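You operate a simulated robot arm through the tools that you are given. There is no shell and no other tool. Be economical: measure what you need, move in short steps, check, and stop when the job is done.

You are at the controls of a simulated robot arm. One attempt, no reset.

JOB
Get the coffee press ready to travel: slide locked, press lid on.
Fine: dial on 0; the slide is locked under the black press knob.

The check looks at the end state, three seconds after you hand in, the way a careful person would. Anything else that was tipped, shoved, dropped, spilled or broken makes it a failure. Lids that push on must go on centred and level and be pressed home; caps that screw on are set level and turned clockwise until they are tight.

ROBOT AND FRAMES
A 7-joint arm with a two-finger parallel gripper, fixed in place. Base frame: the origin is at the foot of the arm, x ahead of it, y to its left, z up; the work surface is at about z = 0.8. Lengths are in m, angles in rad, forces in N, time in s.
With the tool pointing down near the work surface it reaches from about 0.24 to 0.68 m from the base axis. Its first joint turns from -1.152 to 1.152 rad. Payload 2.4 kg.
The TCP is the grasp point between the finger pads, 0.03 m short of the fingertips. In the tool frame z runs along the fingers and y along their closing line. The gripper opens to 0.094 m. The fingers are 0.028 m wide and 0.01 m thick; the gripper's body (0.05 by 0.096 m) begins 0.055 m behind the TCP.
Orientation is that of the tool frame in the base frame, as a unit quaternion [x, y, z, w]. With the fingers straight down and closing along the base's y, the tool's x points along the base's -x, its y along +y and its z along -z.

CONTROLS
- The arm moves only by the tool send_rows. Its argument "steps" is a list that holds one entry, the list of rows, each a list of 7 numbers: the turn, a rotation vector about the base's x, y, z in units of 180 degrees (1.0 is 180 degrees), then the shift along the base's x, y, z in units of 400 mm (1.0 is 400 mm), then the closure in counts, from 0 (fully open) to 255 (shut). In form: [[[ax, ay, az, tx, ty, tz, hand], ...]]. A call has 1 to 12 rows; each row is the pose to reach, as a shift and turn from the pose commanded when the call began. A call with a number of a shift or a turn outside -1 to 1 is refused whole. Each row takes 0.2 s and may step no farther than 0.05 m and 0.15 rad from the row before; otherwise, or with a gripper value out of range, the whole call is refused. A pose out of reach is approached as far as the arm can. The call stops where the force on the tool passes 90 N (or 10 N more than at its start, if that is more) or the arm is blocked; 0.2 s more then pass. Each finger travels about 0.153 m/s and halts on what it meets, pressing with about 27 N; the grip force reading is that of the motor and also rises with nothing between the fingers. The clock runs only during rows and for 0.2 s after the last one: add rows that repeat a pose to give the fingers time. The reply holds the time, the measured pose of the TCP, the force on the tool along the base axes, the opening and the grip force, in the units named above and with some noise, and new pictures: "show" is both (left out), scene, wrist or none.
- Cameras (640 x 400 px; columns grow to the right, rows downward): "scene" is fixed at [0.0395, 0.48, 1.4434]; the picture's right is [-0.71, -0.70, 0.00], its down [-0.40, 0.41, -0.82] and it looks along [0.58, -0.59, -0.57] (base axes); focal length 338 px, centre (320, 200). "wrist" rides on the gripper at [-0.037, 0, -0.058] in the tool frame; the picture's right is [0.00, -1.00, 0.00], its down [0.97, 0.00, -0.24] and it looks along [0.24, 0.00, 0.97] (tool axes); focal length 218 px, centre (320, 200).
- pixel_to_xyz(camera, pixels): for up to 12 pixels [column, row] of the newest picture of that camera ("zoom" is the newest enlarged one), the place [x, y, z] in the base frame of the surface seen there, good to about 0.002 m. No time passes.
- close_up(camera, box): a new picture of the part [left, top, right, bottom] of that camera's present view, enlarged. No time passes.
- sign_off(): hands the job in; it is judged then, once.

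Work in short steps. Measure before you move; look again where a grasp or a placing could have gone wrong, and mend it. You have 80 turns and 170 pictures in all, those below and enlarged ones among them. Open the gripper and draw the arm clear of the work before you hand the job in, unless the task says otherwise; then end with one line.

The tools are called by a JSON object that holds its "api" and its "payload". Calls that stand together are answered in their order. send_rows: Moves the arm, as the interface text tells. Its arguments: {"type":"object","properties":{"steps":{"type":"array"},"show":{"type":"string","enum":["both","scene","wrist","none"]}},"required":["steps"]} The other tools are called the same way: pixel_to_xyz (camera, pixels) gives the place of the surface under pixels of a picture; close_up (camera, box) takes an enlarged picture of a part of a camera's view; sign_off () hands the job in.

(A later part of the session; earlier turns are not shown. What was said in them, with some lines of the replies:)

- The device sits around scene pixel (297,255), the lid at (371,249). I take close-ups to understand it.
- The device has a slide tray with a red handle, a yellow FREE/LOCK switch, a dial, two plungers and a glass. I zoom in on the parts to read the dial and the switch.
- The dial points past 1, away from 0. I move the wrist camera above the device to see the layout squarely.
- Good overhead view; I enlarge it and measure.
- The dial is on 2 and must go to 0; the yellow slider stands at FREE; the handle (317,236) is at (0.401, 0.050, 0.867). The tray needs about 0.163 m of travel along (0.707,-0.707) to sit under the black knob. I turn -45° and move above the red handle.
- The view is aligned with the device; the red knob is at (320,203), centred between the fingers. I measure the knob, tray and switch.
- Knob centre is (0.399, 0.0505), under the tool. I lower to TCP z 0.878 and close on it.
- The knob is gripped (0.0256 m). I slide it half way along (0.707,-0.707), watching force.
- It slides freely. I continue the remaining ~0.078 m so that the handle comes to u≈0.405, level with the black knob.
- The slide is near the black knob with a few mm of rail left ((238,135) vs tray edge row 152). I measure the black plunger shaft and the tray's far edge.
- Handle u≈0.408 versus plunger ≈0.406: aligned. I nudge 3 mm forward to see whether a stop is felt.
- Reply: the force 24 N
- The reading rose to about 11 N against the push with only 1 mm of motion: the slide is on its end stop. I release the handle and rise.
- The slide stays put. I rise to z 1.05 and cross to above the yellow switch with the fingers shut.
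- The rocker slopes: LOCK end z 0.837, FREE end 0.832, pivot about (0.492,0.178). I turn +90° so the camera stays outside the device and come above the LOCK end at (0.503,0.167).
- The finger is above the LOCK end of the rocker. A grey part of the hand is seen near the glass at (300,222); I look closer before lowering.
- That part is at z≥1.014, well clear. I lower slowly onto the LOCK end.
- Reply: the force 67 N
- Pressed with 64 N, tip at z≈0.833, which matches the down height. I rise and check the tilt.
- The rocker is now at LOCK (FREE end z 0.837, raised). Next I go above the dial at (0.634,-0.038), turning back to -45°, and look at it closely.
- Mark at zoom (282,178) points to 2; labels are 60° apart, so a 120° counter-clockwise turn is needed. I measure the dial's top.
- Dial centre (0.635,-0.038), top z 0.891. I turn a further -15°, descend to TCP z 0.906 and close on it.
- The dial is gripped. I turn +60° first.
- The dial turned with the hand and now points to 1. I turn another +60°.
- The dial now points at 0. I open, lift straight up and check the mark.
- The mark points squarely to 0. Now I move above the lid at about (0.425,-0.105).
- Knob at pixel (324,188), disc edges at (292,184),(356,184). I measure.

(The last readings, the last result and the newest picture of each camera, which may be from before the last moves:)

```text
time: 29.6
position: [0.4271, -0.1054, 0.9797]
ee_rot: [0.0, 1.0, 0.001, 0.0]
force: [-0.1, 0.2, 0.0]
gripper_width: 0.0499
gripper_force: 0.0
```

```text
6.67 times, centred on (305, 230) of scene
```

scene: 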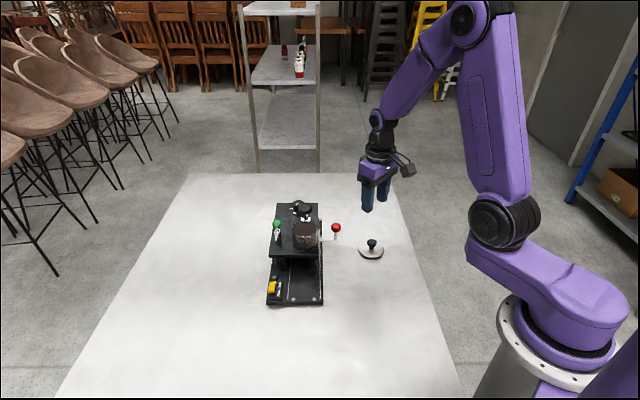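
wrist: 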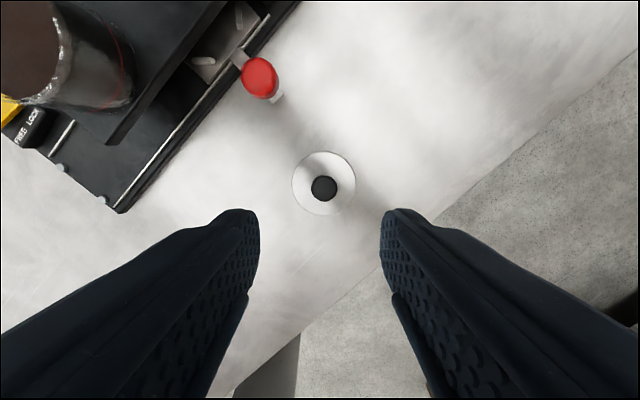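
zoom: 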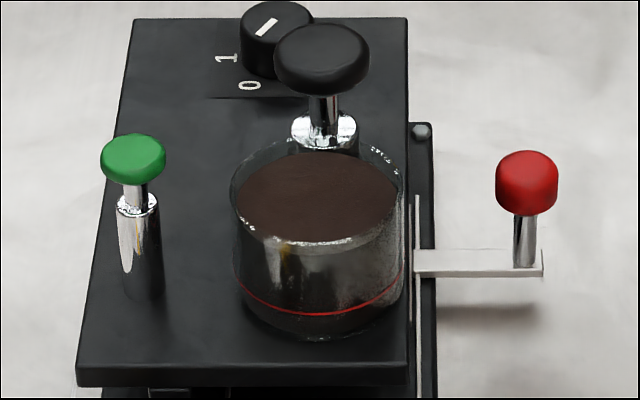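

Knob centre (0.4225,-0.1105), top 0.832, plate 0.8085. I descend to TCP z 0.843 and grip the knob.

{"api": "send_rows", "payload": {"steps": [[[0, 0, 0, -0.006, -0.0135, -0.1, 119], [0, 0, 0, -0.006, -0.0135, -0.2, 119], [0, 0, 0, -0.006, -0.0135, -0.29, 119], [0, 0, 0, -0.006, -0.0135, -0.3425, 119], [0, 0, 0, -0.006, -0.0135, -0.3425, 119], [0, 0, 0, -0.006, -0.0135, -0.3425, 160], [0, 0, 0, -0.006, -0.0135, -0.3425, 225], [0, 0, 0, -0.006, -0.0135, -0.3425, 225]]]}}

```text
time: 31.4
position: [0.4232, -0.1129, 0.8418]
ee_rot: [0.0, 1.0, -0.001, 0.0]
force: [-0.2, -0.3, 0.6]
gripper_width: 0.0246
gripper_force: 27.5
```

scene: 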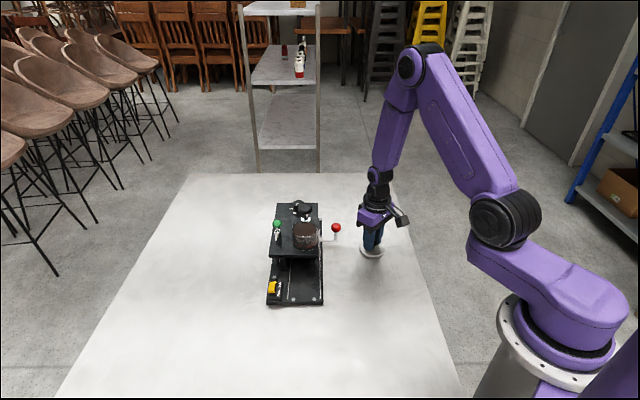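
wrist: 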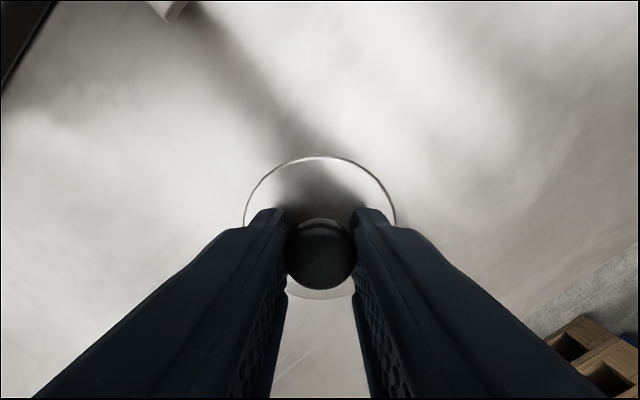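

The knob is held (0.0246 m). I lift the lid straight up and check how it hangs.

{"api": "send_rows", "payload": {"steps": [[[0, 0, 0, 0, 0, 0.03, 225], [0, 0, 0, 0, 0, 0.1, 225], [0, 0, 0, 0, 0, 0.2, 225], [0, 0, 0, 0, 0, 0.3, 225], [0, 0, 0, 0, 0, 0.38, 225], [0, 0, 0, 0, 0, 0.38, 225]]]}}

{"api": "close_up", "payload": {"camera": "scene", "box": [340, 170, 420, 230]}}

{"api": "close_up", "payload": {"camera": "scene", "box": [281, 210, 331, 260]}}

```text
time: 32.8
position: [0.4243, -0.1131, 0.9964]
ee_rot: [-0.001, 1.0, -0.001, 0.0]
force: [0.2, -0.6, -0.5]
gripper_width: 0.0245
gripper_force: 27.3
```

scene: 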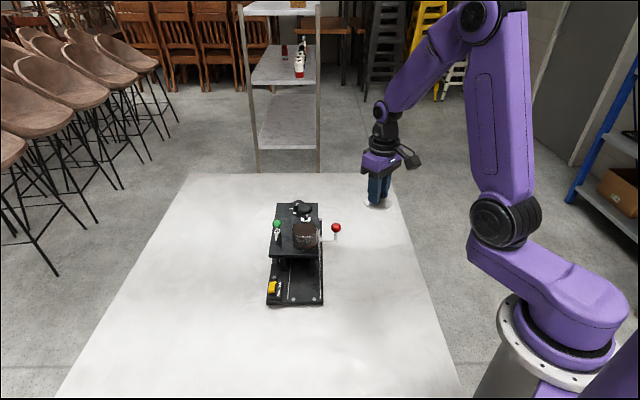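
wrist: 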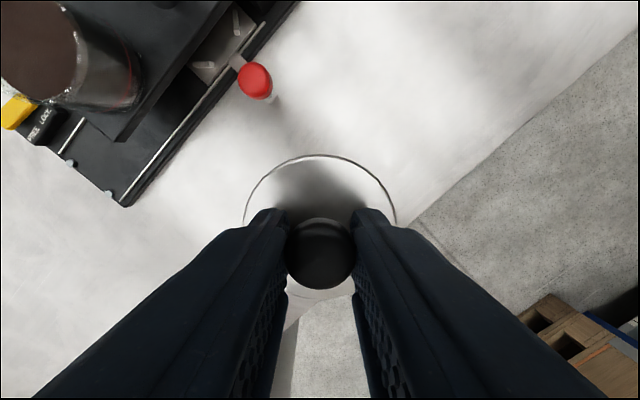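

```text
6.67 times, centred on (380, 200) of scene
```

zoom: 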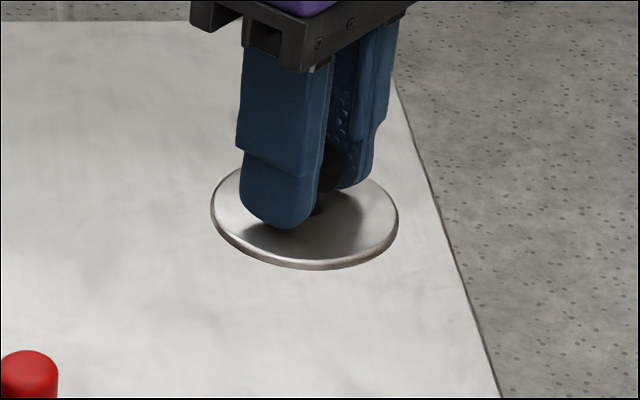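

```text
8.00 times, centred on (306, 235) of scene
```

zoom: 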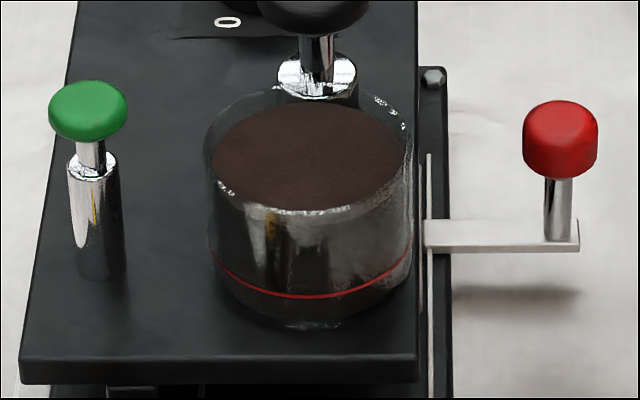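

The lid hangs level. I measure the coffee surface edges (all at one height) to get the glass's centre.

{"api": "pixel_to_xyz", "payload": {"camera": "zoom", "pixels": [[218, 152], [402, 152], [309, 107], [309, 203], [309, 152], [240, 122], [378, 188], [240, 188], [378, 122], [309, 213], [309, 88], [207, 150]]}}

{"api": "pixel_to_xyz", "payload": {"camera": "wrist", "pixels": [[320, 260], [320, 160], [250, 200], [390, 200], [320, 225]]}}

```text
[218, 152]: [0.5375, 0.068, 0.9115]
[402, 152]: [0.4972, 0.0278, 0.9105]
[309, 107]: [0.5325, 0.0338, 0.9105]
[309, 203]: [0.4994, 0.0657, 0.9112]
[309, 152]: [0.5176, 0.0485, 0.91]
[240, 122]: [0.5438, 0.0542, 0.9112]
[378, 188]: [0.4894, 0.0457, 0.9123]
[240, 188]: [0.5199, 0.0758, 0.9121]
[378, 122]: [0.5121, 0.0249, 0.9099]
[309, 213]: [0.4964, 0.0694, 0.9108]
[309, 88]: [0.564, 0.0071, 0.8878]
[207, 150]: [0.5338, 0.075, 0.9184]
```

```text
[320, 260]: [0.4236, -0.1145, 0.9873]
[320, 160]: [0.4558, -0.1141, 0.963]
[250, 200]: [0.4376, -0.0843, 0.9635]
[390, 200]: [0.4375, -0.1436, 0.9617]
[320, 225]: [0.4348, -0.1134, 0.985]
```

The front wall may hide part of the coffee edge, so I bring the wrist camera nearly over the glass (lid held high) for an accurate centre.

{"api": "send_rows", "payload": {"steps": [[[0, 0, 0, 0, 0.04, 0.1, 225], [0, 0, 0, 0.01, 0.12, 0.18, 225], [0, 0, 0, 0.025, 0.22, 0.23, 225], [0, 0, 0, 0.04, 0.31, 0.2625, 225], [0, 0, 0, 0.056, 0.401, 0.2625, 225], [0, 0, 0, 0.056, 0.401, 0.2625, 225]]], "show": "wrist"}}

{"api": "close_up", "payload": {"camera": "wrist", "box": [260, 60, 388, 160]}}

```text
time: 34.2
position: [0.446, 0.0503, 1.1014]
ee_rot: [-0.001, 1.0, 0.001, 0.0]
force: [-0.5, -0.6, -0.4]
gripper_width: 0.0244
gripper_force: 26.8
```

wrist: 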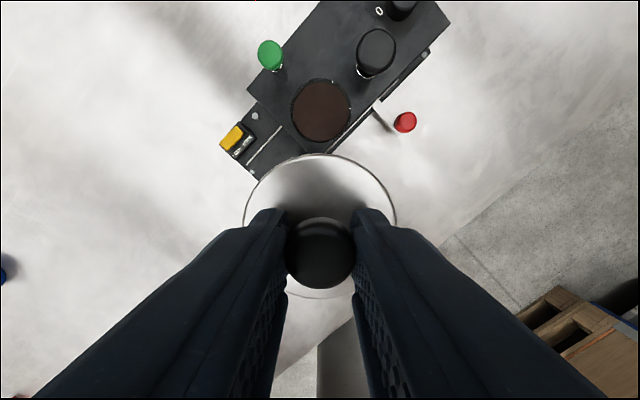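

```text
4.00 times, centred on (324, 110) of wrist
```

zoom: 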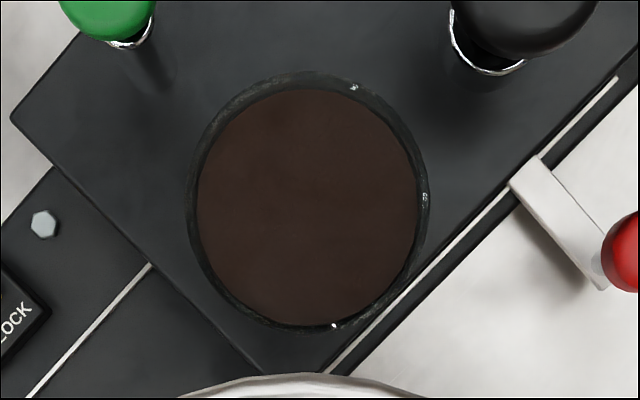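

{"api": "pixel_to_xyz", "payload": {"camera": "zoom", "pixels": [[200, 205], [415, 205], [307, 91], [307, 322], [307, 207], [190, 200], [427, 200], [307, 73], [307, 328], [354, 86], [424, 198], [335, 326]]}}

```text
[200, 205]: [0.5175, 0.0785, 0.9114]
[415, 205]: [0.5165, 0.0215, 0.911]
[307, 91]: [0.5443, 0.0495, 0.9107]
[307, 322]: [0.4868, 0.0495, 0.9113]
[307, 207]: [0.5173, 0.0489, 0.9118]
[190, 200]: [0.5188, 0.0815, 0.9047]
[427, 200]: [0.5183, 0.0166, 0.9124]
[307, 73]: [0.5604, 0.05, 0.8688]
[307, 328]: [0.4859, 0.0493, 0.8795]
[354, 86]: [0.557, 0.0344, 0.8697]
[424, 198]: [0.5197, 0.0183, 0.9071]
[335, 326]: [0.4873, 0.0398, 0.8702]
```

Glass centre ≈ (0.5158, 0.0497), rim ~0.918. I measure the held lid's disc against the TCP.

{"api": "close_up", "payload": {"camera": "wrist", "box": [224, 130, 416, 310]}}

{"api": "pixel_to_xyz", "payload": {"camera": "wrist", "pixels": [[320, 157], [320, 295], [246, 212], [394, 212], [310, 296], [265, 176], [375, 176], [320, 225], [320, 284], [320, 255]]}}

{"api": "close_up", "payload": {"camera": "scene", "box": [240, 130, 360, 230]}}

```text
2.22 times, centred on (320, 220) of wrist
```

zoom: 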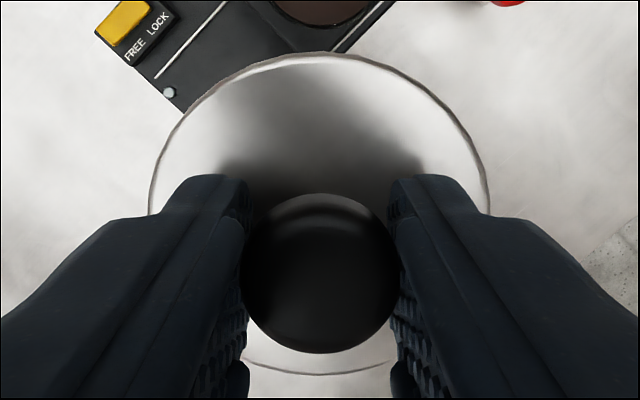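

```text
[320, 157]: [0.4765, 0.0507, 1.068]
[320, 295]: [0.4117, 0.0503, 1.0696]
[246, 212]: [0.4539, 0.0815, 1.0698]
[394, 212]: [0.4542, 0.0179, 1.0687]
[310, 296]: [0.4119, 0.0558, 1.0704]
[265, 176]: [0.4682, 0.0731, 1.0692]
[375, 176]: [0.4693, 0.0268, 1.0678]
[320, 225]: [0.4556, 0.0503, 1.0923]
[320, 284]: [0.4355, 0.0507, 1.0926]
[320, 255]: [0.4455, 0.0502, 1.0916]
```

```text
4.00 times, centred on (300, 180) of scene
```

zoom: 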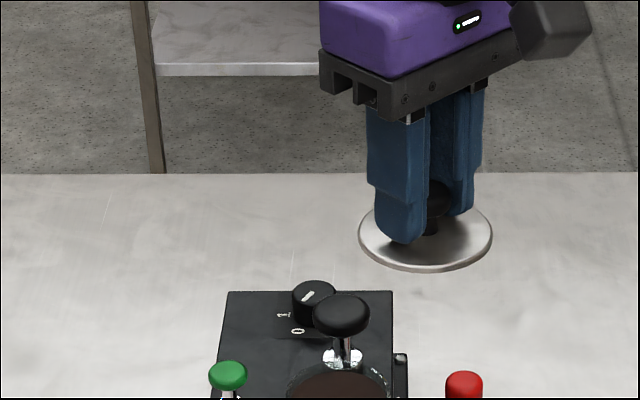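

Lid centre is (0.4445,0.0498), level at z 1.069. I shift +0.0713 m in x over the glass and lower to just above the rim.

{"api": "send_rows", "payload": {"steps": [[[0, 0, 0, 0.09, 0, 0, 225], [0, 0, 0, 0.178, 0, -0.03, 225], [0, 0, 0, 0.178, 0, -0.12, 225], [0, 0, 0, 0.178, 0, -0.2, 225], [0, 0, 0, 0.178, 0, -0.27, 225], [0, 0, 0, 0.178, 0, -0.3125, 225], [0, 0, 0, 0.178, 0, -0.3125, 225]]]}}

{"api": "close_up", "payload": {"camera": "scene", "box": [265, 190, 345, 260]}}

```text
time: 35.8
position: [0.5179, 0.051, 0.9747]
ee_rot: [0.0, 1.0, -0.001, 0.0]
force: [0.4, 0.2, -0.8]
gripper_width: 0.0241
gripper_force: 26.7
```

scene: 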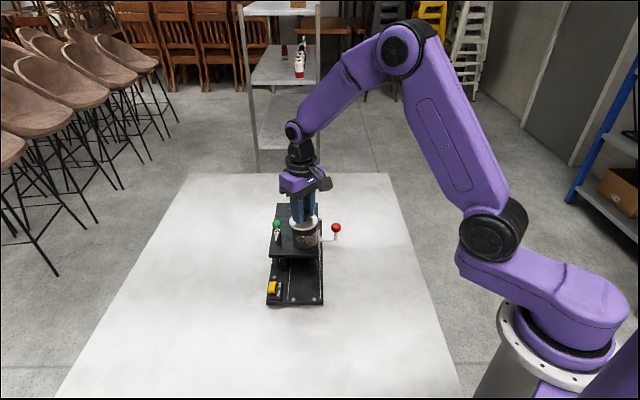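
wrist: 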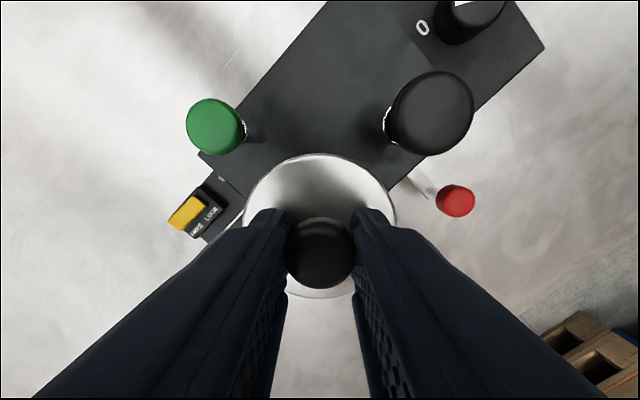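

```text
5.71 times, centred on (305, 225) of scene
```

zoom: 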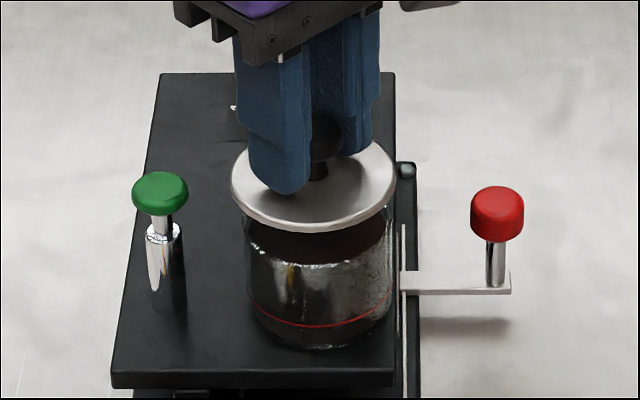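

The lid hovers above the glass. I measure the lid edges once more for centring.

{"api": "pixel_to_xyz", "payload": {"camera": "zoom", "pixels": [[233, 178], [393, 178], [313, 222], [240, 205], [387, 152], [385, 205], [265, 145], [255, 262], [388, 262], [320, 268]]}}

{"api": "pixel_to_xyz", "payload": {"camera": "wrist", "pixels": [[320, 156], [320, 295], [246, 212], [394, 212], [265, 176], [375, 176], [320, 225], [320, 284]]}}

```text
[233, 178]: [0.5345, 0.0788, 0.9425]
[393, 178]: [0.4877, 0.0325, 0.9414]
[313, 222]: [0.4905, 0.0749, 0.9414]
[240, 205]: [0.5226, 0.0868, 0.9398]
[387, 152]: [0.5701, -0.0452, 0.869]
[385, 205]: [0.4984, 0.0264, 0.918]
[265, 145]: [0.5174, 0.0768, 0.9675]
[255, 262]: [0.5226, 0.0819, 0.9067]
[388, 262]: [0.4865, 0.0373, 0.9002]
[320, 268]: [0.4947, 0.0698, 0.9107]
```

```text
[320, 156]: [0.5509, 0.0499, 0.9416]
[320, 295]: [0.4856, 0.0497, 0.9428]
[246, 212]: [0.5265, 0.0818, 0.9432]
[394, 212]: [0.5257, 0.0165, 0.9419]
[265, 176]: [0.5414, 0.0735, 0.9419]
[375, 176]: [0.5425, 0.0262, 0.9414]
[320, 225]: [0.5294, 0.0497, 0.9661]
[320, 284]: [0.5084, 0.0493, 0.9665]
```

Both cameras put the lid within ~1 mm of the glass axis. I lower in fine steps and watch the force.

{"api": "send_rows", "payload": {"steps": [[[0, 0, 0, 0, 0, -0.02, 225], [0, 0, 0, 0, 0, -0.035, 225], [0, 0, 0, 0, 0, -0.0425, 225], [0, 0, 0, 0, 0, -0.0475, 225], [0, 0, 0, 0, 0, -0.0525, 225], [0, 0, 0, 0, 0, -0.0525, 225]]]}}

{"api": "close_up", "payload": {"camera": "scene", "box": [265, 190, 345, 260]}}

```text
time: 37.2
position: [0.5162, 0.0488, 0.9536]
ee_rot: [-0.001, 1.0, 0.0, 0.0]
force: [-1.4, 0.2, 6.8]
gripper_width: 0.0244
gripper_force: 26.9
```

scene: 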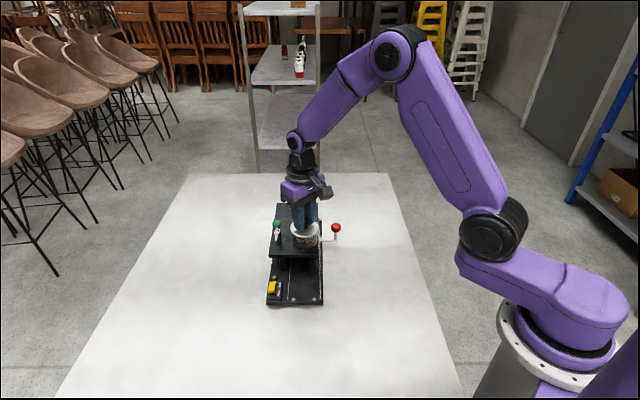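
wrist: 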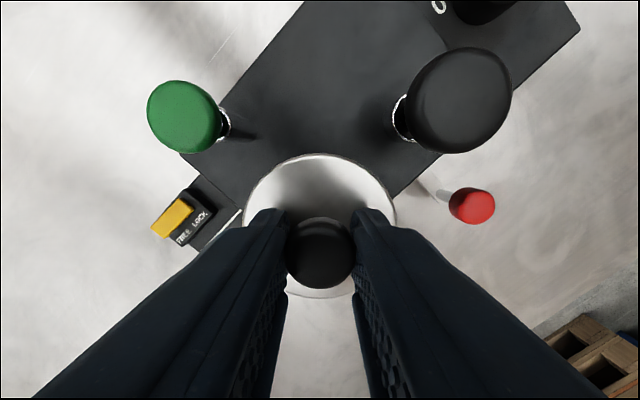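

```text
5.71 times, centred on (305, 225) of scene
```

zoom: 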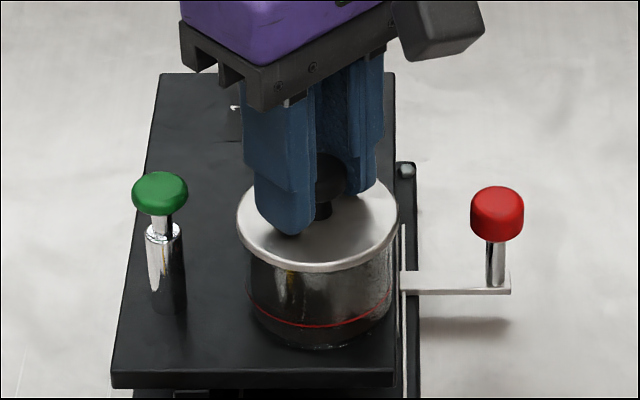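

Contact starts at 7 N with the lid centred. I press on in 1 mm steps.

{"api": "send_rows", "payload": {"steps": [[[0, 0, 0, 0, 0, -0.0025, 225], [0, 0, 0, 0, 0, -0.005, 225], [0, 0, 0, 0, 0, -0.0075, 225], [0, 0, 0, 0, 0, -0.01, 225], [0, 0, 0, 0, 0, -0.0125, 225], [0, 0, 0, 0, 0, -0.0125, 225]]]}}

{"api": "close_up", "payload": {"camera": "scene", "box": [265, 190, 345, 260]}}

```text
time: 38.6
position: [0.5173, 0.0496, 0.9523]
ee_rot: [0.0, 1.0, 0.0, 0.002]
force: [-9.3, 6.0, 44.7]
gripper_width: 0.0245
gripper_force: 27.3
```

scene: 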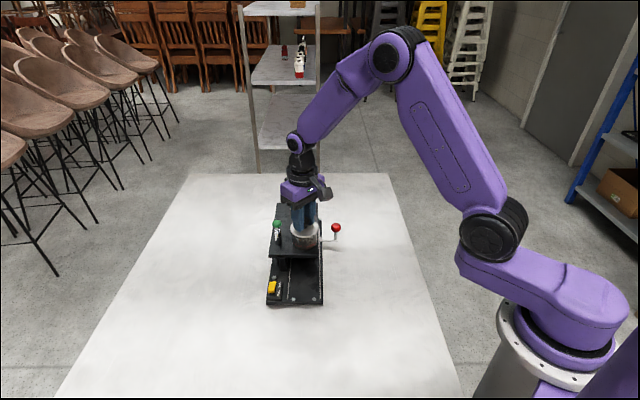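
wrist: 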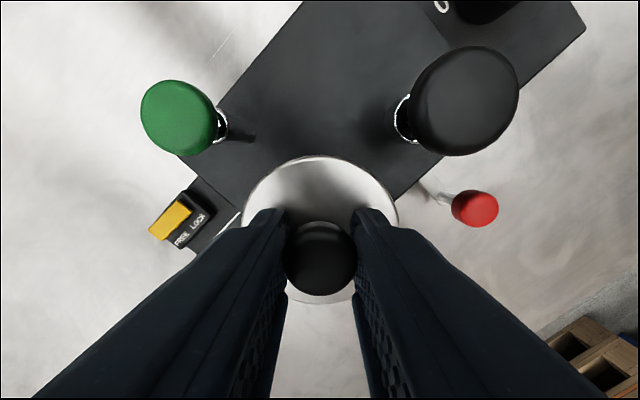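

```text
5.71 times, centred on (305, 225) of scene
```

zoom: 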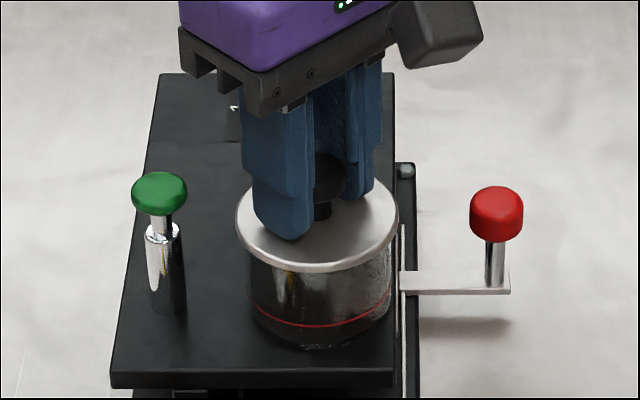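

45 N and stiff. I ease off, release, lift clear and inspect the seating.

{"api": "send_rows", "payload": {"steps": [[[0, 0, 0, 0, 0, 0.007, 225], [0, 0, 0, 0, 0, 0.007, 119], [0, 0, 0, 0, 0, 0.007, 119], [0, 0, 0, 0, 0, 0.05, 119], [0, 0, 0, 0, 0, 0.13, 119], [0, 0, 0, 0, 0, 0.21, 119], [0, 0, 0, 0, 0, 0.21, 119]]]}}

{"api": "close_up", "payload": {"camera": "scene", "box": [276, 205, 336, 260]}}

{"api": "close_up", "payload": {"camera": "wrist", "box": [240, 110, 400, 230]}}

```text
time: 40.2
position: [0.5174, 0.0499, 1.0328]
ee_rot: [-0.001, 1.0, 0.0, 0.0]
force: [0.5, 0.1, -0.4]
gripper_width: 0.0502
gripper_force: 0.1
```

scene: 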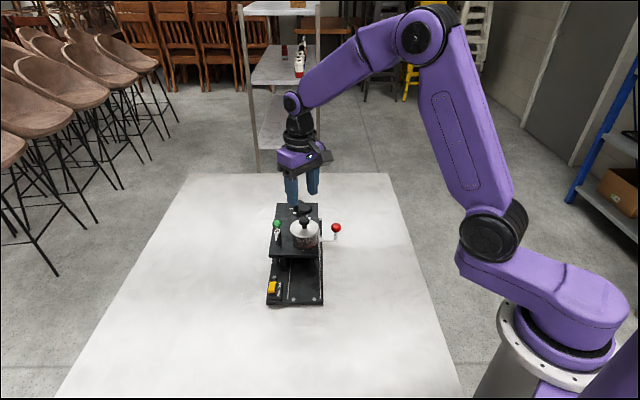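
wrist: 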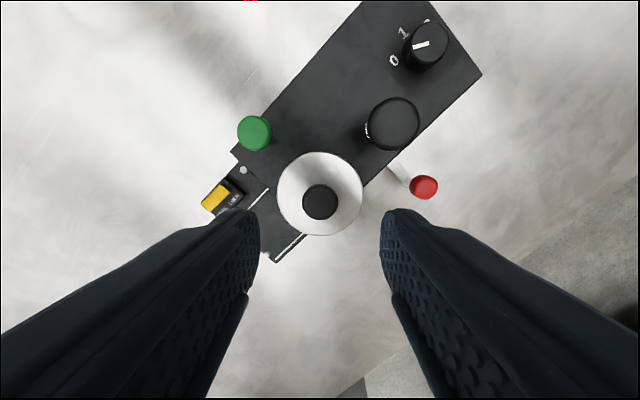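

```text
7.27 times, centred on (306, 232) of scene
```

zoom: 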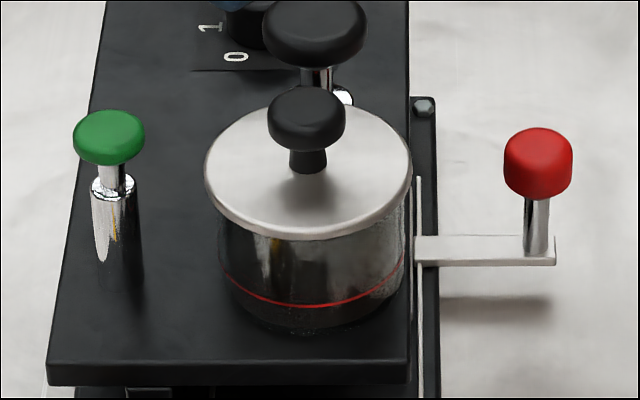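

```text
3.33 times, centred on (320, 170) of wrist
```

zoom: 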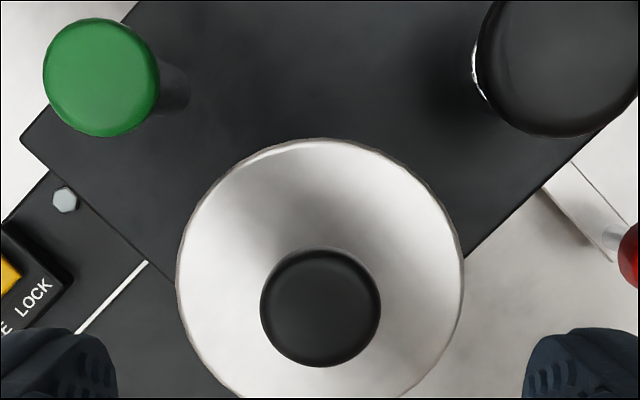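

The lid sits on the glass. I measure its height all round for level and seating.

{"api": "pixel_to_xyz", "payload": {"camera": "zoom", "pixels": [[190, 260], [300, 160], [450, 260], [320, 150], [230, 200], [410, 200], [250, 350], [390, 350], [320, 305]]}}

{"api": "pixel_to_xyz", "payload": {"camera": "scene", "pixels": [[291, 228], [317, 229], [304, 235], [296, 222], [313, 222], [304, 236.5]]}}

```text
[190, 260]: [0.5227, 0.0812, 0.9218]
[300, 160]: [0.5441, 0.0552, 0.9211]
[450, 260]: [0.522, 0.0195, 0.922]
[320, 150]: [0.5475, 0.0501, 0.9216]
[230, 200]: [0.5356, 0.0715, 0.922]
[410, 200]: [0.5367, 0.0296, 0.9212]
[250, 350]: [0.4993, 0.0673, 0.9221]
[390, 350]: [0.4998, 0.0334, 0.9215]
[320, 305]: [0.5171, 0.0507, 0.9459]
```

```text
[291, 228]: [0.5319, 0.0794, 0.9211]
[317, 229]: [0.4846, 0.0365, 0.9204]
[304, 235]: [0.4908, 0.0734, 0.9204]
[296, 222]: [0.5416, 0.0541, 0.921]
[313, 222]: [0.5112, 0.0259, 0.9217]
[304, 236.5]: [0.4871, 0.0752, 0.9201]
```

Level at z≈0.9215. To be sure it is home, I press the knob top (0.946) with closed fingers to about 75 N.

{"api": "send_rows", "payload": {"steps": [[[0, 0, 0, 0.001, 0.001, 0, 255], [0, 0, 0, 0.001, 0.001, 0, 255], [0, 0, 0, 0.001, 0.001, -0.07, 255], [0, 0, 0, 0.001, 0.001, -0.13, 255], [0, 0, 0, 0.001, 0.001, -0.1425, 255], [0, 0, 0, 0.001, 0.001, -0.1475, 255], [0, 0, 0, 0.001, 0.001, -0.1515, 255], [0, 0, 0, 0.001, 0.001, -0.154, 255], [0, 0, 0, 0.001, 0.001, -0.154, 255]]], "show": "none"}}

```text
time: 42.2
position: [0.5176, 0.0512, 0.9767]
ee_rot: [-0.001, 1.0, 0.001, 0.004]
force: [-13.7, 3.3, 63.9]
gripper_width: 0.0002
gripper_force: 27.2
```

It does not sink any further at 64 N, so the lid is home. I lift, open and withdraw, then check everything.

{"api": "send_rows", "payload": {"steps": [[[0, 0, 0, 0, 0, 0.05, 255], [0, 0, 0, 0, 0, 0.15, 255], [0, 0, 0, 0, 0, 0.25, 200], [0, 0, 0, -0.06, 0, 0.34, 100], [0, 0, 0, -0.15, 0, 0.4, 0], [0, 0, 0, -0.24, 0, 0.44, 0], [0, 0, 0, -0.33, 0, 0.46, 0], [0, 0, 0, -0.33, 0, 0.46, 0]]]}}

{"api": "close_up", "payload": {"camera": "scene", "box": [255, 195, 355, 310]}}

{"api": "close_up", "payload": {"camera": "scene", "box": [276, 205, 336, 260]}}

{"api": "pixel_to_xyz", "payload": {"camera": "scene", "pixels": [[291, 228], [317, 229], [304, 235], [296, 222], [313, 222], [336, 227]]}}

```text
time: 44.0
position: [0.3847, 0.0487, 1.1546]
ee_rot: [-0.001, 1.0, 0.0, -0.001]
force: [-0.2, 0.0, 0.0]
gripper_width: 0.0942
gripper_force: 0.0
```

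scene: 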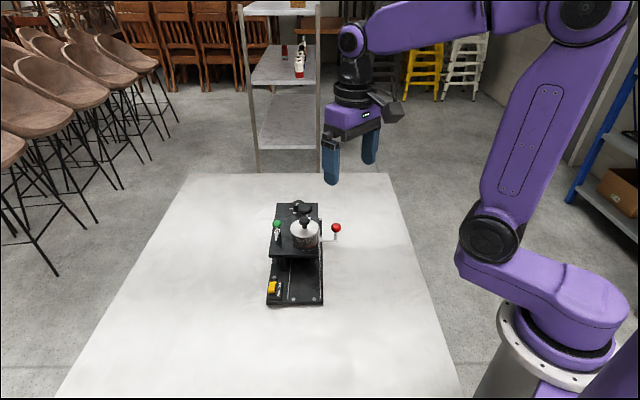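
wrist: 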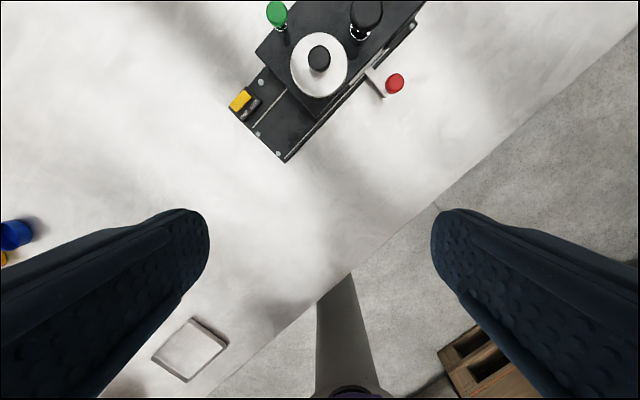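

```text
3.48 times, centred on (305, 252) of scene
```

zoom: 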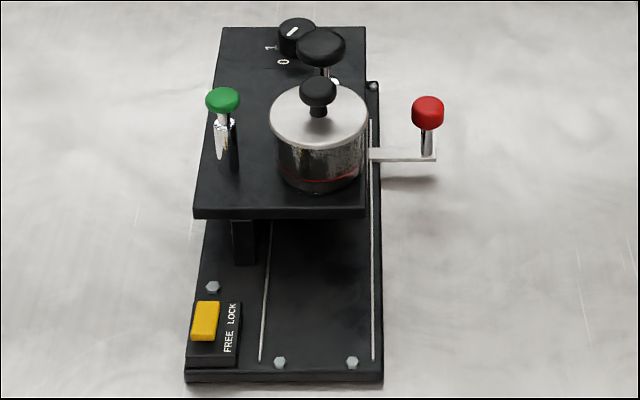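

```text
7.27 times, centred on (306, 232) of scene
```

zoom: 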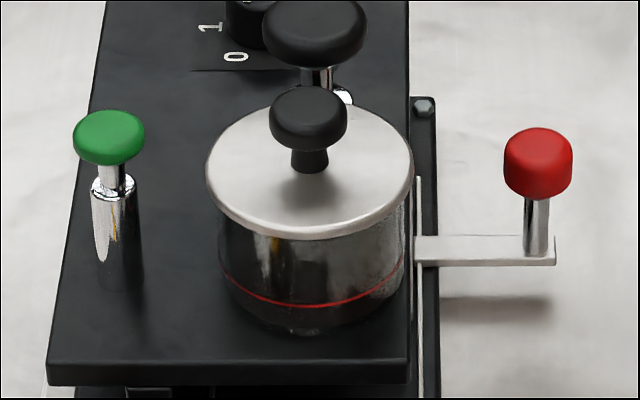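

```text
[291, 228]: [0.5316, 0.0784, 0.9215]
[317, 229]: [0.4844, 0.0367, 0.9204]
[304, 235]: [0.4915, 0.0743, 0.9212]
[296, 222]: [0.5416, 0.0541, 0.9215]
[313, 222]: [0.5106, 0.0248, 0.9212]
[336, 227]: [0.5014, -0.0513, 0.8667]
```

All checks hold: rocker at LOCK, slide at its stop under the black knob, dial on 0, lid level at z 0.921 and pressed home, gripper open and clear. I hand in.

{"api": "sign_off", "payload": {}}

```text
The job is handed in.
```

The coffee press is handed in ready to travel: the slide is at its end stop under the black press knob with the switch on LOCK, the dial is on 0, and the lid sits centred, level and pressed home.
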